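You operate a simulated robot arm through the tools that you are given. There is no shell and no other tool. Be economical: measure what you need, move in short steps, check, and stop when the job is done.

Carry out the task below with a simulated robot arm. There is one attempt and no reset: what you move stays moved.

TASK
Open the grey drawer.
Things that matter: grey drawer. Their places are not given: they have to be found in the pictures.

It is judged by the outcome, as a careful person would: the job done as asked, and still so three seconds after it is handed in. It fails if anything else is knocked over, pushed out of place, dropped, spilled or broken.

THE ROBOT
A 6-joint arm with a two-finger parallel gripper, fixed in place. Base frame: the origin is at the foot of the arm, x ahead of it, y to its left, z up. Lengths are in mm, angles in degrees, forces in N, time in s.
With the tool pointing down near the work surface it reaches from about 200 to 640 mm from the base axis. Its first joint turns from -66.0 to 66.0 degrees. Payload 2.7 kg.
Tool frame: the origin (TCP) lies between the finger pads and is the grasp point; the fingertips stand 23 mm ahead of it; z points along the fingers, y is the line along which they close. The gripper opens to 94 mm. The fingers are 38 mm wide and 10 mm thick; the gripper's body (54 by 96 mm) begins 39 mm behind the TCP.
Orientation is told as [roll, pitch, yaw] about the base's x, y, z axes, in that order, counted from this pose: with the fingers straight down and closing along the base's y, the tool's x points along the base's -x, its y along +y and its z along -z.

THE INTERFACE
- The arm moves only by the tool step_arm. Its argument "series" is one flat list of numbers, 7 for each row, row after row: the opening, from 0 (shut) to 1 (fully open), then the shift along the base's x, y, z in mm, then the turn, a rotation vector about the base's x, y, z in degrees. In form: [gripper, x, y, z, rx, ry, rz, gripper, x, y, z, rx, ry, rz, ...]. A call has 1 to 20 rows; each row shifts and turns the commanded pose from where the row before left it. A row lasts 0.2 s, in which the tool goes at most 50 mm and 8.6 degrees; a call with a longer step from one row to the next is refused whole, and so is a gripper value outside its range. A pose out of reach is approached as far as the arm can. The call stops where the force on the tool passes 40 N (or 10 N more than at its start, if that is more) or the arm is blocked; 0.2 s more then pass. The fingers move at their own pace (about 45 mm/s each) and stop on an object; they squeeze with about 32 N. The grip force told is the motor's: it shows also when the fingers shut on nothing. Time passes only in rows, and 0.2 s behind the last, so rows that do not move let the fingers close. It gives the time, the measured TCP pose, the force on the tool (base axes), the opening and the grip force at its end, in the units of the frame above (readings bear some noise), and new pictures: "pictures" is both (left out), scene, wrist or none.
- Cameras (640 x 400 px; columns grow to the right, rows downward): "scene" is fixed at [79.9, -451.9, 1383.6]; the picture's right is [0.63, -0.78, 0.00], its down [-0.58, -0.47, -0.67] and it looks along [0.52, 0.42, -0.75] (base axes); focal length 313 px, centre (320, 200). "wrist" rides on the gripper at [-39, 0, -44] in the tool frame; the picture's right is [0.00, -1.00, 0.00], its down [0.97, 0.00, -0.24] and it looks along [0.24, 0.00, 0.97] (tool axes); focal length 218 px, centre (320, 200).
- measure_at(camera, pixels): for up to 12 pixels [column, row] of the newest picture of that camera ("zoom" is the newest enlarged one), the place [x, y, z] in the base frame of the surface seen there, good to about 3 mm. No time passes.
- enlarge(camera, box): a new picture of the part [left, top, right, bottom] of that camera's present view, enlarged. No time passes.
- hand_in(): hands the job in; it is judged then, once.

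Work in short steps. Measure before you move; look again where a grasp or a placing could have gone wrong, and mend it. You have 60 turns and 120 pictures in all, the two below and enlarged ones among them. Open the gripper and draw the arm clear of the work before you hand the job in, unless the task says otherwise; then end with one line.

The tools are called after "Call:" as name(argument=value, ...) on one line, values as JSON. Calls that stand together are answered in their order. step_arm: Moves the arm, as the interface text tells. Its arguments: {"type":"object","properties":{"series":{"type":"array"},"pictures":{"type":"string","enum":["both","scene","wrist","none"]}},"required":["series"]} The other tools are called the same way: measure_at (camera, pixels) gives the place of the surface under pixels of a picture; enlarge (camera, box) takes an enlarged picture of a part of a camera's view; hand_in () hands the job in.

At the start:

```text
clock: 0.0
tcp_pos: [469.2, -98.4, 976.1]
tool_rot: [0.0, 0.0, 0.0]
wrist_force: [-0.4, 0.2, 0.6]
grip_width: 94.1
finger_force: 0.0
```

scene: 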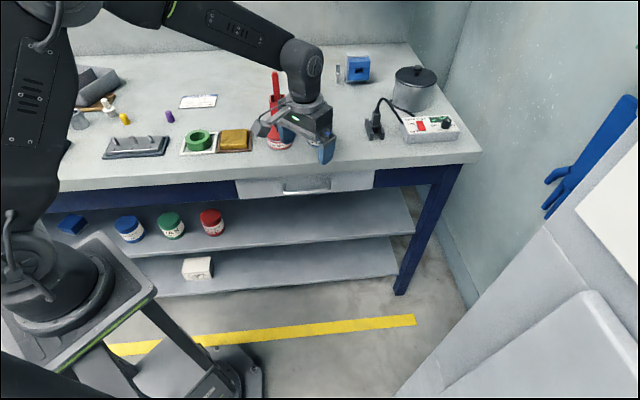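
wrist: 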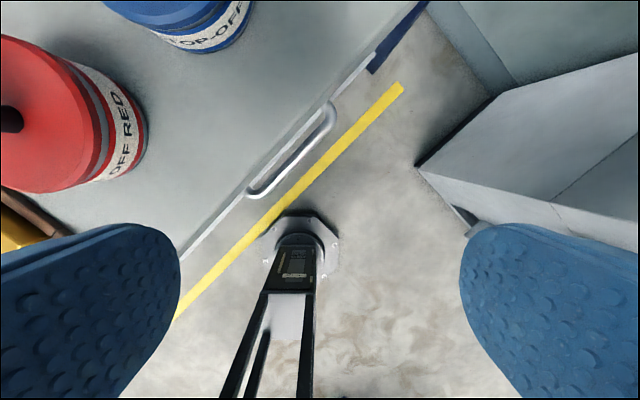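

The grey drawer front is at scene (305,186), with the handle at about (306,189). I'll enlarge and measure it.

Call:
enlarge(camera="scene", box=[220, 110, 400, 222])

Call:
measure_at(camera="wrist", pixels=[[252, 192], [290, 153], [330, 108], [262, 196], [300, 158], [334, 118], [250, 170], [300, 125], [370, 65], [190, 245]])

Call:
measure_at(camera="scene", pixels=[[236, 182], [238, 198], [374, 171], [372, 188], [285, 190], [306, 190], [328, 186], [270, 190], [300, 178], [350, 180]])

```text
3.56 times, centred on (310, 166) of scene
```

zoom: 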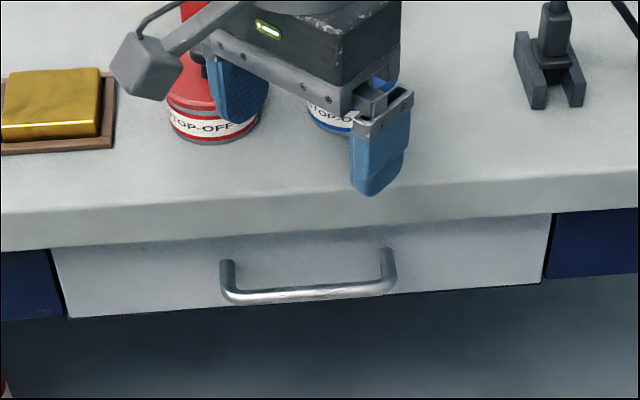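

```text
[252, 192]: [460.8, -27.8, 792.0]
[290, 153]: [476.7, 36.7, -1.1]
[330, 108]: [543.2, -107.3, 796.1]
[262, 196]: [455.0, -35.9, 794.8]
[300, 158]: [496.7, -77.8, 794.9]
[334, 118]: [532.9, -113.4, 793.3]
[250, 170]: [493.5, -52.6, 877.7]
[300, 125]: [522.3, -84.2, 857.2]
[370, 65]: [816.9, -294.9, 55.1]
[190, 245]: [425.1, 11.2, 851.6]
```

```text
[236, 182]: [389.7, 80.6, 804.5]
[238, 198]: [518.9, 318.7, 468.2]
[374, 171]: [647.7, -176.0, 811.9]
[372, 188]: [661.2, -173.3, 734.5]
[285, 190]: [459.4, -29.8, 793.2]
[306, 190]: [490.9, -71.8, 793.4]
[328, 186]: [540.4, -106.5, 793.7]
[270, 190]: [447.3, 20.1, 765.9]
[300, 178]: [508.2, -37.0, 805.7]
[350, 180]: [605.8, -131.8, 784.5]
```

The handle bar runs from about (457,-32) to (540,-110) at z≈794, and stands ~37 mm off the drawer face. The table edge overhangs, so I'll approach from outside at a downward tilt, fingers above and below the bar. First I back off, yaw and tilt.

Call:
step_arm(series=[0.4, -25, -25, 0, 0, 0, 0, 0.4, -25, -25, 0, 0, 0, 0, 0.4, -20, -20, 0, 0, 0, -7.4, 0.4, 0, 0, 0, 0, 0, -7.4, 0.4, 0, 0, 0, 0, 0, -7.4, 0.4, 0, 0, 0, 0, 0, -7.4, 0.4, 0, 0, 0, 0, 0, -7.4, 0.4, 0, 0, 0, 0, 0, -7.5])

Call:
measure_at(camera="scene", pixels=[[290, 176], [290, 172], [290, 168], [290, 195], [300, 182], [320, 178], [285, 184], [329, 181]])

```text
clock: 1.8
tcp_pos: [399.3, -167.3, 977.0]
tool_rot: [-0.1, 0.1, -44.7]
wrist_force: [0.4, 0.3, 0.1]
grip_width: 37.7
finger_force: 0.1
```

scene: 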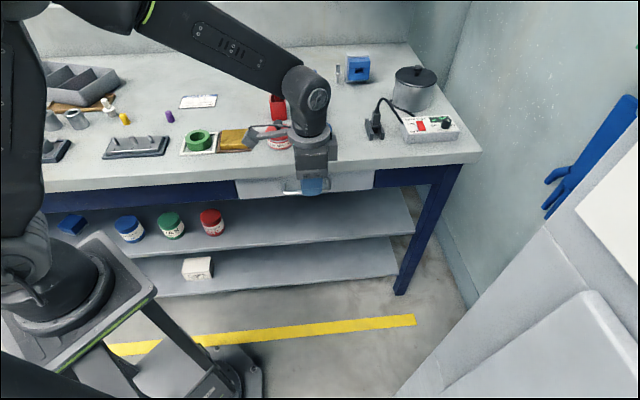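
wrist: 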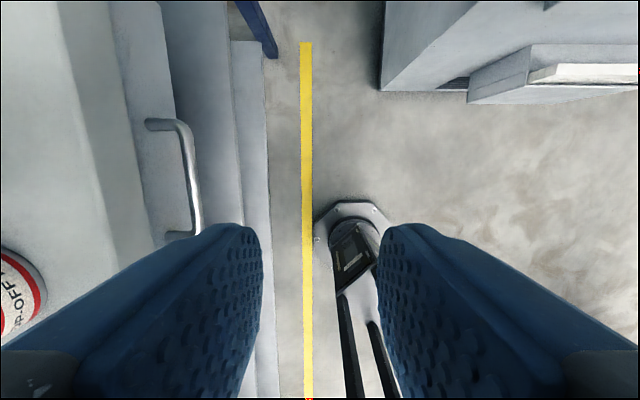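

```text
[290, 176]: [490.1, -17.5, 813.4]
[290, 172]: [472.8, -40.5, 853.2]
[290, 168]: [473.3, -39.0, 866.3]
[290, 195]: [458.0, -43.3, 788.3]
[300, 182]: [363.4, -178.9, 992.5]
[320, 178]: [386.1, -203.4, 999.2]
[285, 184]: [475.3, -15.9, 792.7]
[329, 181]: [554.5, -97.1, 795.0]
```

Yaw is good, and the yellow line and drawer look aligned with the tool. Now I tilt toward the drawer by 60° about the bar axis, staying high.

Call:
step_arm(series=[0.4, 0, 0, 0, 5.36, -5.25, 0, 0.4, 0, 0, 0, 5.36, -5.25, 0, 0.4, 0, 0, 0, 5.36, -5.25, 0, 0.4, 0, 0, 0, 5.36, -5.25, 0, 0.4, 0, 0, 0, 5.36, -5.25, 0, 0.4, 0, 0, 0, 5.36, -5.25, 0, 0.4, 0, 0, 0, 5.36, -5.25, 0, 0.4, 0, 0, 0, 5.36, -5.25, 0])

```text
clock: 3.6
tcp_pos: [398.9, -167.6, 976.6]
tool_rot: [60.3, -0.1, -44.5]
wrist_force: [-0.6, -0.8, -0.3]
grip_width: 37.5
finger_force: 0.0
```

scene: 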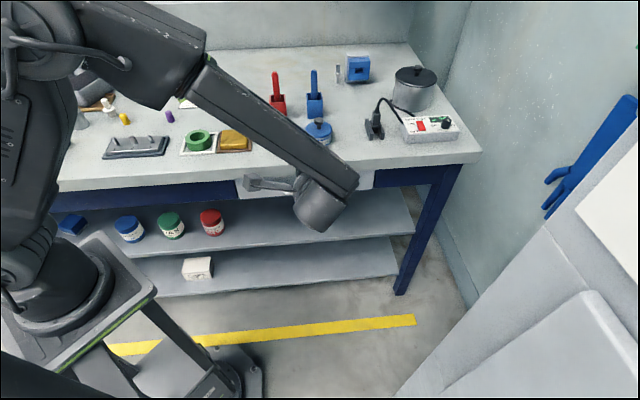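
wrist: 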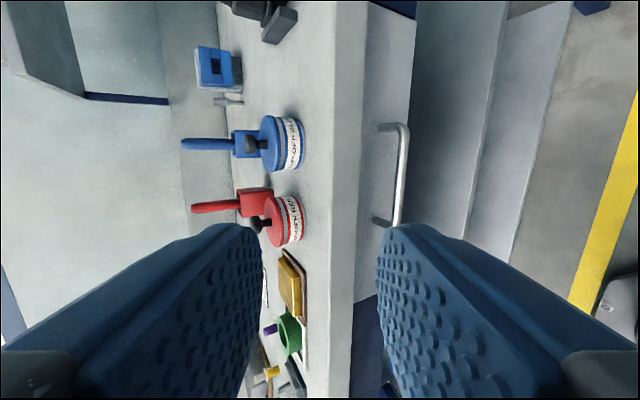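

The tilt works, and the wrist view shows the handle from (405,130) to (395,222). I measure the bar and table edge from here.

Call:
measure_at(camera="wrist", pixels=[[404, 135], [402, 160], [400, 185], [397, 212], [362, 160], [356, 200], [375, 160], [370, 200], [409, 60], [385, 128], [334, 160]])

```text
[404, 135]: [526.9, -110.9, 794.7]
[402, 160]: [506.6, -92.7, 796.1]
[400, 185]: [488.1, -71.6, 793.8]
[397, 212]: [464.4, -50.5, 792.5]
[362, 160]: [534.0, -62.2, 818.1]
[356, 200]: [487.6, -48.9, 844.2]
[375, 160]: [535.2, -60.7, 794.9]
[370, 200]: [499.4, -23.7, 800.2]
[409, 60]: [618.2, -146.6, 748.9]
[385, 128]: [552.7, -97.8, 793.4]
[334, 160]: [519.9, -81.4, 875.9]
```

Bar centre ≈ (499,-78,793). I move to a standoff 100 mm back along the approach direction.

Call:
step_arm(series=[0.4, 9, 7, -34, 0, 0, 0, 0.4, 10, 7, -34, 0, 0, 0, 0.4, 10, 7, -33, 0, 0, 0, 0.4, 10, 7, -33, 0, 0, 0])

```text
clock: 4.6
tcp_pos: [439.3, -139.3, 845.5]
tool_rot: [60.0, 0.0, -44.5]
wrist_force: [-0.4, 0.3, 0.2]
grip_width: 37.8
finger_force: 0.0
```

scene: 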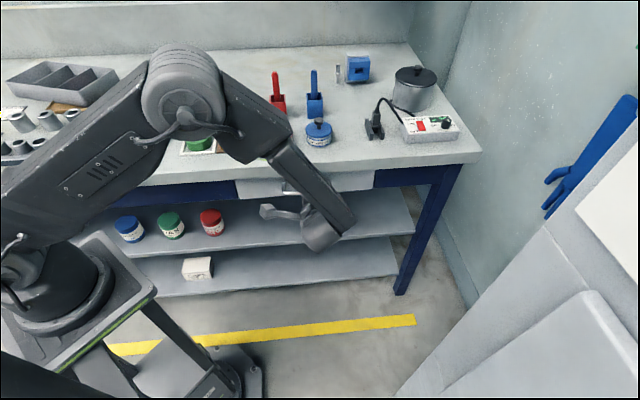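
wrist: 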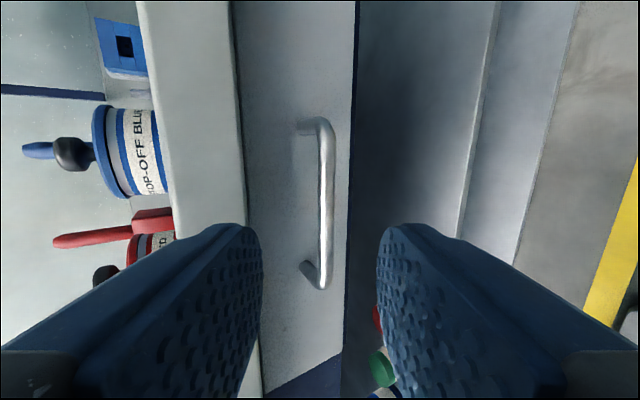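

The bar is nicely between the fingers. I check the lower corner of the table edge and the bar once more for clearance.

Call:
measure_at(camera="wrist", pixels=[[229, 120], [232, 160], [236, 190], [242, 160], [248, 190], [328, 160], [328, 200], [326, 250]])

```text
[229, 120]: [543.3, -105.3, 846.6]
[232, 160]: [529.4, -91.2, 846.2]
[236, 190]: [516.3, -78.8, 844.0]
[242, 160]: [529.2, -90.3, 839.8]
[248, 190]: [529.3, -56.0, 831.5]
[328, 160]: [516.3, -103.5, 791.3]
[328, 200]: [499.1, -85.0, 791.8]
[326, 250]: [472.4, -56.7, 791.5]
```

Corner of the table is at z≈838, so there is clearance. I advance to about 8 mm short of full depth so the upper fingertip doesn't touch the drawer face, then look.

Call:
step_arm(series=[0.34, 14, 14, -13, 0, 0, 0, 0.34, 14, 14, -13, 0, 0, 0, 0.34, 14, 14, -13, 0, 0, 0, 0.34, 13, 13, -12, 0, 0, 0], pictures="wrist")

```text
clock: 5.6
tcp_pos: [496.4, -85.6, 792.0]
tool_rot: [60.0, 0.1, -44.5]
wrist_force: [0.3, -0.2, -0.6]
grip_width: 32.0
finger_force: 0.0
```

wrist: 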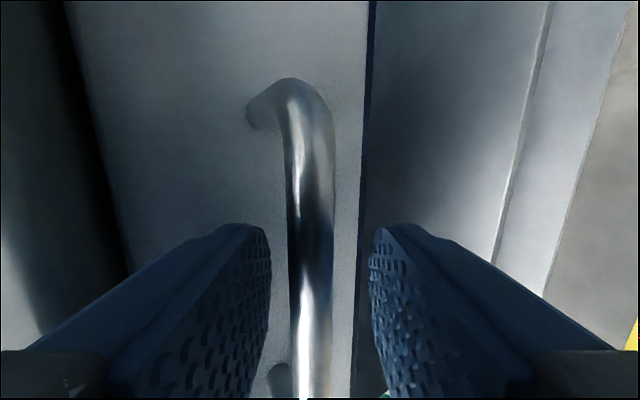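

The bar lies between the pads, no contact force. I close on it.

Call:
step_arm(series=[0, 0, 0, 0, 0, 0, 0, 0, 0, 0, 0, 0, 0, 0, 0, 0, 0, 0, 0, 0, 0, 0, 0, 0, 0, 0, 0, 0], pictures="wrist")

```text
clock: 6.6
tcp_pos: [497.1, -84.3, 793.1]
tool_rot: [60.2, 0.0, -44.5]
wrist_force: [0.7, 2.9, 26.1]
grip_width: 11.4
finger_force: 44.8
```

wrist: 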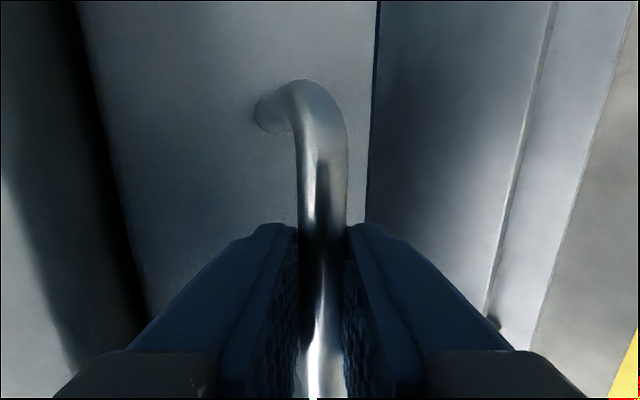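

The bar is gripped (11.4 mm). I relieve the vertical load a little and pull outward along (-0.7,-0.71) gently.

Call:
step_arm(series=[0, 0, 0, 2, 0, 0, 0, 0, -4, -4, 0, 0, 0, 0, 0, -7, -7.1, 0, 0, 0, 0, 0, -7, -7.1, 0, 0, 0, 0, 0, -7, -7.1, 0, 0, 0, 0])

```text
clock: 7.8
tcp_pos: [468.3, -112.0, 792.6]
tool_rot: [60.0, 0.0, -44.8]
wrist_force: [16.4, -16.2, 5.2]
grip_width: 11.8
finger_force: 45.3
```

scene: 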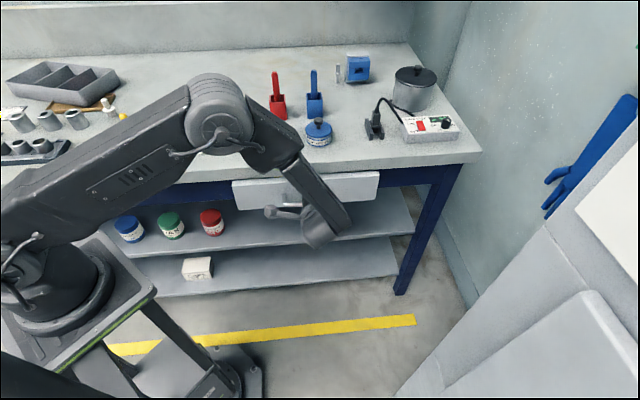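
wrist: 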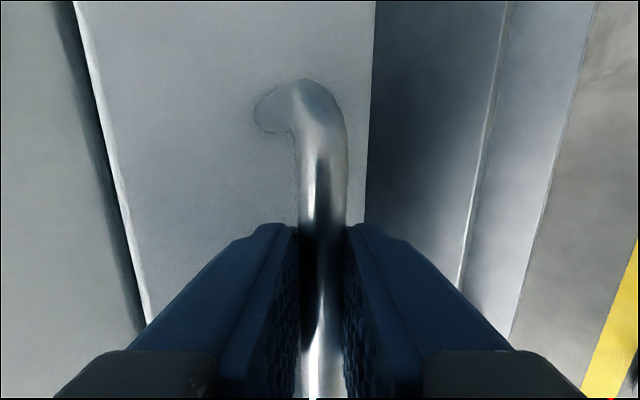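

The drawer is moving (~40 mm). A lateral load of (16,-16) N shows slight misalignment, so I correct it a bit and keep pulling.

Call:
step_arm(series=[0, 1, -1, 0, 0, 0, 0, 0, -6.8, -7.3, 0, 0, 0, 0, 0, -6.8, -7.3, 0, 0, 0, 0, 0, -6.8, -7.3, 0, 0, 0, 0, 0, -6.8, -7.3, 0, 0, 0, 0, 0, -6.8, -7.3, 0, 0, 0, 0, 0, -6.8, -7.3, 0, 0, 0, 0], pictures="scene")

```text
clock: 9.4
tcp_pos: [428.7, -153.8, 793.9]
tool_rot: [60.1, 0.4, -44.3]
wrist_force: [-6.1, 6.7, 18.1]
grip_width: 11.6
finger_force: 44.6
```

scene: 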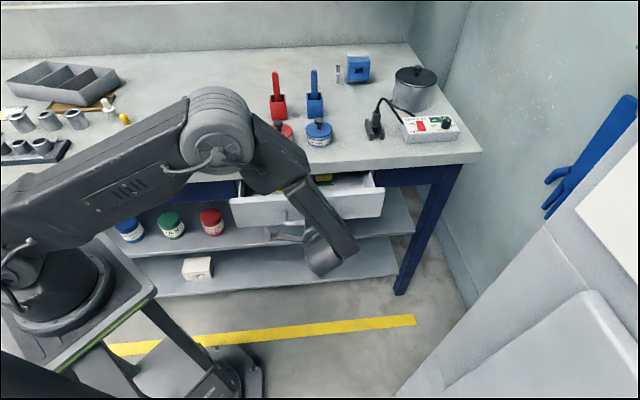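

Opening is ~97 mm and tracking along (-0.70,-0.715). I continue.

Call:
step_arm(series=[0, -7, -7.1, 0.5, 0, 0, 0, 0, -7, -7.1, 0, 0, 0, 0, 0, -7, -7.1, 0, 0, 0, 0, 0, -7, -7.1, 0, 0, 0, 0, 0, -7, -7.1, 0, 0, 0, 0, 0, -7, -7.1, 0, 0, 0, 0, 0, -7, -7.1, 0, 0, 0, 0], pictures="scene")

```text
clock: 11.0
tcp_pos: [377.7, -203.7, 794.5]
tool_rot: [60.1, 0.3, -44.3]
wrist_force: [-14.1, 14.6, 10.4]
grip_width: 11.6
finger_force: 44.9
```

scene: 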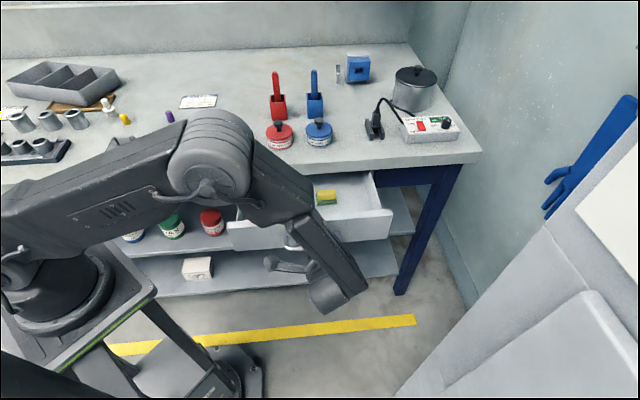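

It's open ~168 mm with contents visible inside. I relieve the sideways load and continue toward the stop.

Call:
step_arm(series=[0, -1, 1, 0.5, 0, 0, 0, 0, -7, -7, 0, 0, 0, 0, 0, -7, -7, 0, 0, 0, 0, 0, -7, -7, 0, 0, 0, 0, 0, -7, -7, 0, 0, 0, 0, 0, -7, -7, 0, 0, 0, 0], pictures="both")

```text
clock: 12.4
tcp_pos: [342.0, -239.2, 794.0]
tool_rot: [59.8, 0.3, -44.6]
wrist_force: [-5.4, 7.0, -9.3]
grip_width: 11.7
finger_force: 44.6
```

scene: 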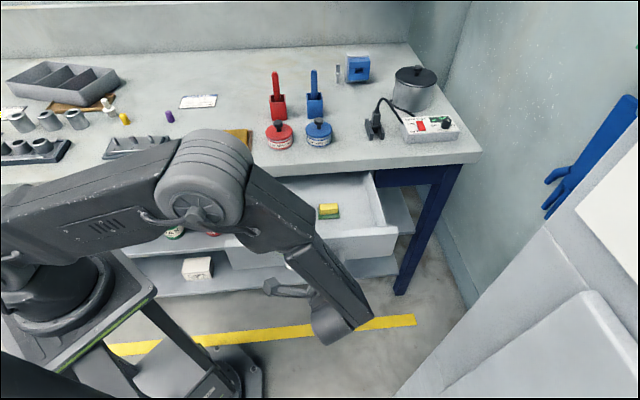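
wrist: 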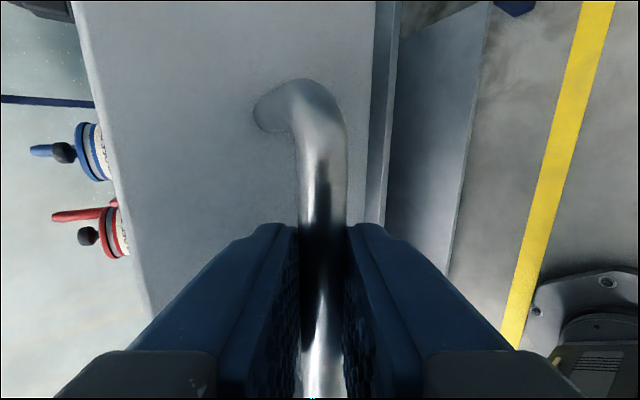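

Now ~218 mm open with low forces. I pull one more stretch, stopping at any resistance.

Call:
step_arm(series=[0, -7, -7, 0, 0, 0, 0, 0, -7, -7, 0, 0, 0, 0, 0, -7, -7, 0, 0, 0, 0, 0, -7, -7, 0, 0, 0, 0], pictures="scene")

```text
clock: 13.4
tcp_pos: [315.5, -265.9, 793.2]
tool_rot: [60.0, 0.2, -44.5]
wrist_force: [-9.6, 10.1, -9.1]
grip_width: 11.7
finger_force: 44.8
```

scene: 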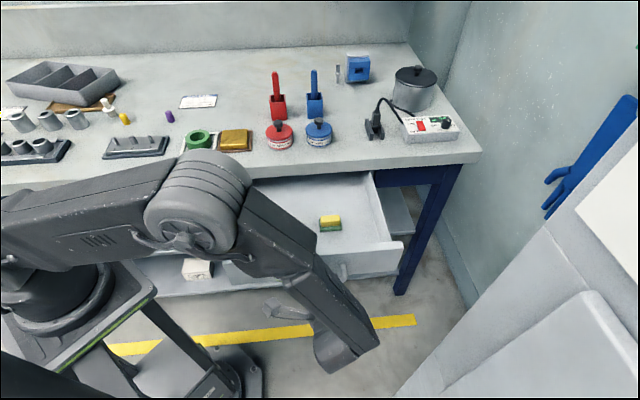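

Drawer is ~255 mm open, which is ample. I release the bar partially and wait before backing off.

Call:
step_arm(series=[0.36, 0, 0, 0, 0, 0, 0, 0.36, 0, 0, 0, 0, 0, 0, 0.36, 0, 0, 0, 0, 0, 0], pictures="wrist")

```text
clock: 14.2
tcp_pos: [316.6, -267.2, 794.7]
tool_rot: [60.0, 0.0, -44.5]
wrist_force: [-0.3, -0.3, 0.2]
grip_width: 33.5
finger_force: 0.1
```

wrist: 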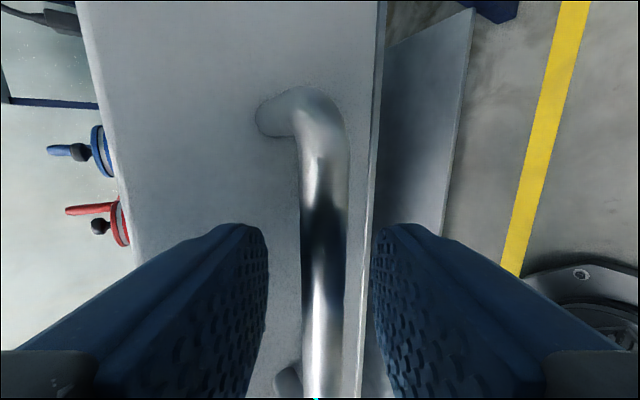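

Released with zero force. I withdraw along the approach direction.

Call:
step_arm(series=[0.36, -9, -9, 7.5, 0, 0, 0, 0.36, -9, -9, 7.5, 0, 0, 0, 0.36, -9, -9, 7.5, 0, 0, 0, 0.36, -9, -9, 7.5, 0, 0, 0, 0.36, -9, -9, 7.5, 0, 0, 0, 0.36, -9, -9, 7.5, 0, 0, 0])

```text
clock: 15.6
tcp_pos: [282.2, -311.2, 841.6]
tool_rot: [60.0, 0.1, -44.4]
wrist_force: [0.0, -0.2, 0.6]
grip_width: 33.8
finger_force: 0.0
out of reach, approached as far as the arm can: row 5, 6
```

scene: 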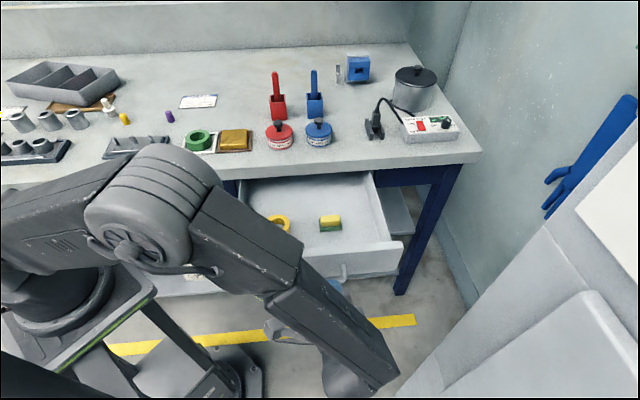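
wrist: 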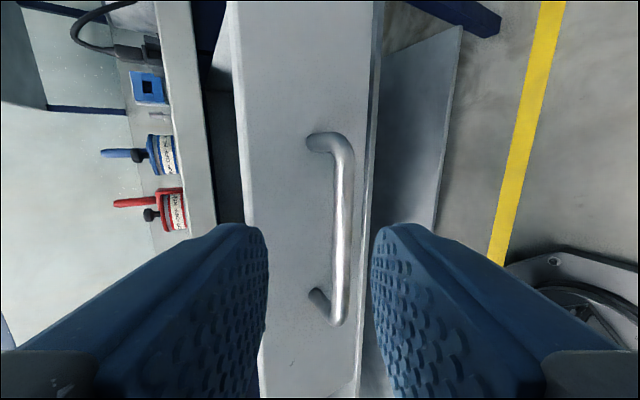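

The gripper is off the bar and the drawer is stationary. I raise the arm clear and open the gripper.

Call:
step_arm(series=[0.36, 5, 0, 25, 0, 0, 0, 0.36, 5, 0, 25, 0, 0, 0, 0.6, 5, 0, 25, 0, 0, 0, 1, 5, 0, 25, 0, 0, 0, 1, 0, 0, 20, 0, 0, 0])

```text
clock: 16.8
tcp_pos: [303.5, -311.0, 961.2]
tool_rot: [60.0, 0.1, -44.4]
wrist_force: [0.8, -1.0, 0.2]
grip_width: 94.2
finger_force: 0.0
```

scene: 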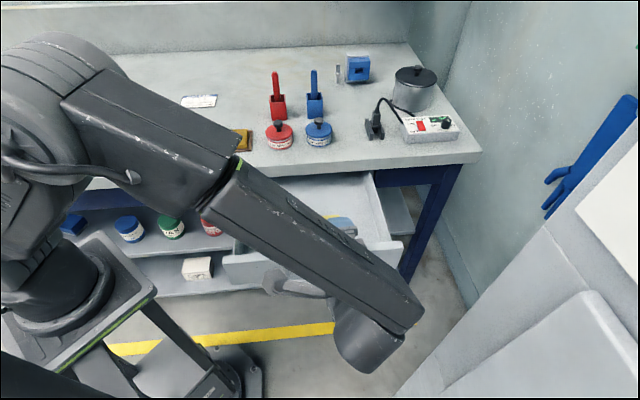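
wrist: 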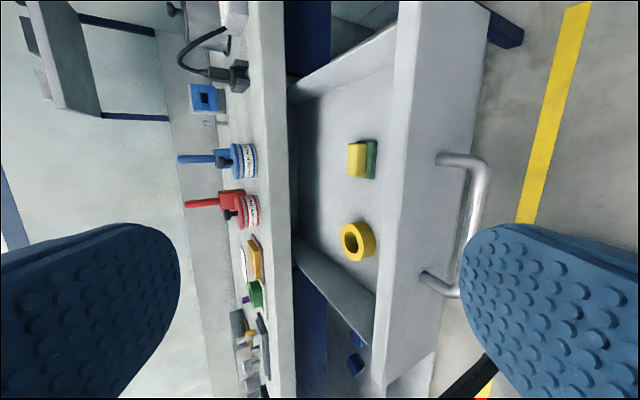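

The drawer is wide open, everything else is in place, and the arm is clear.

Call:
hand_in()

```text
The job is handed in.
```

The grey drawer is open by about 255 mm. Nothing else looks disturbed in the last pictures, and the arm is clear with the gripper open.
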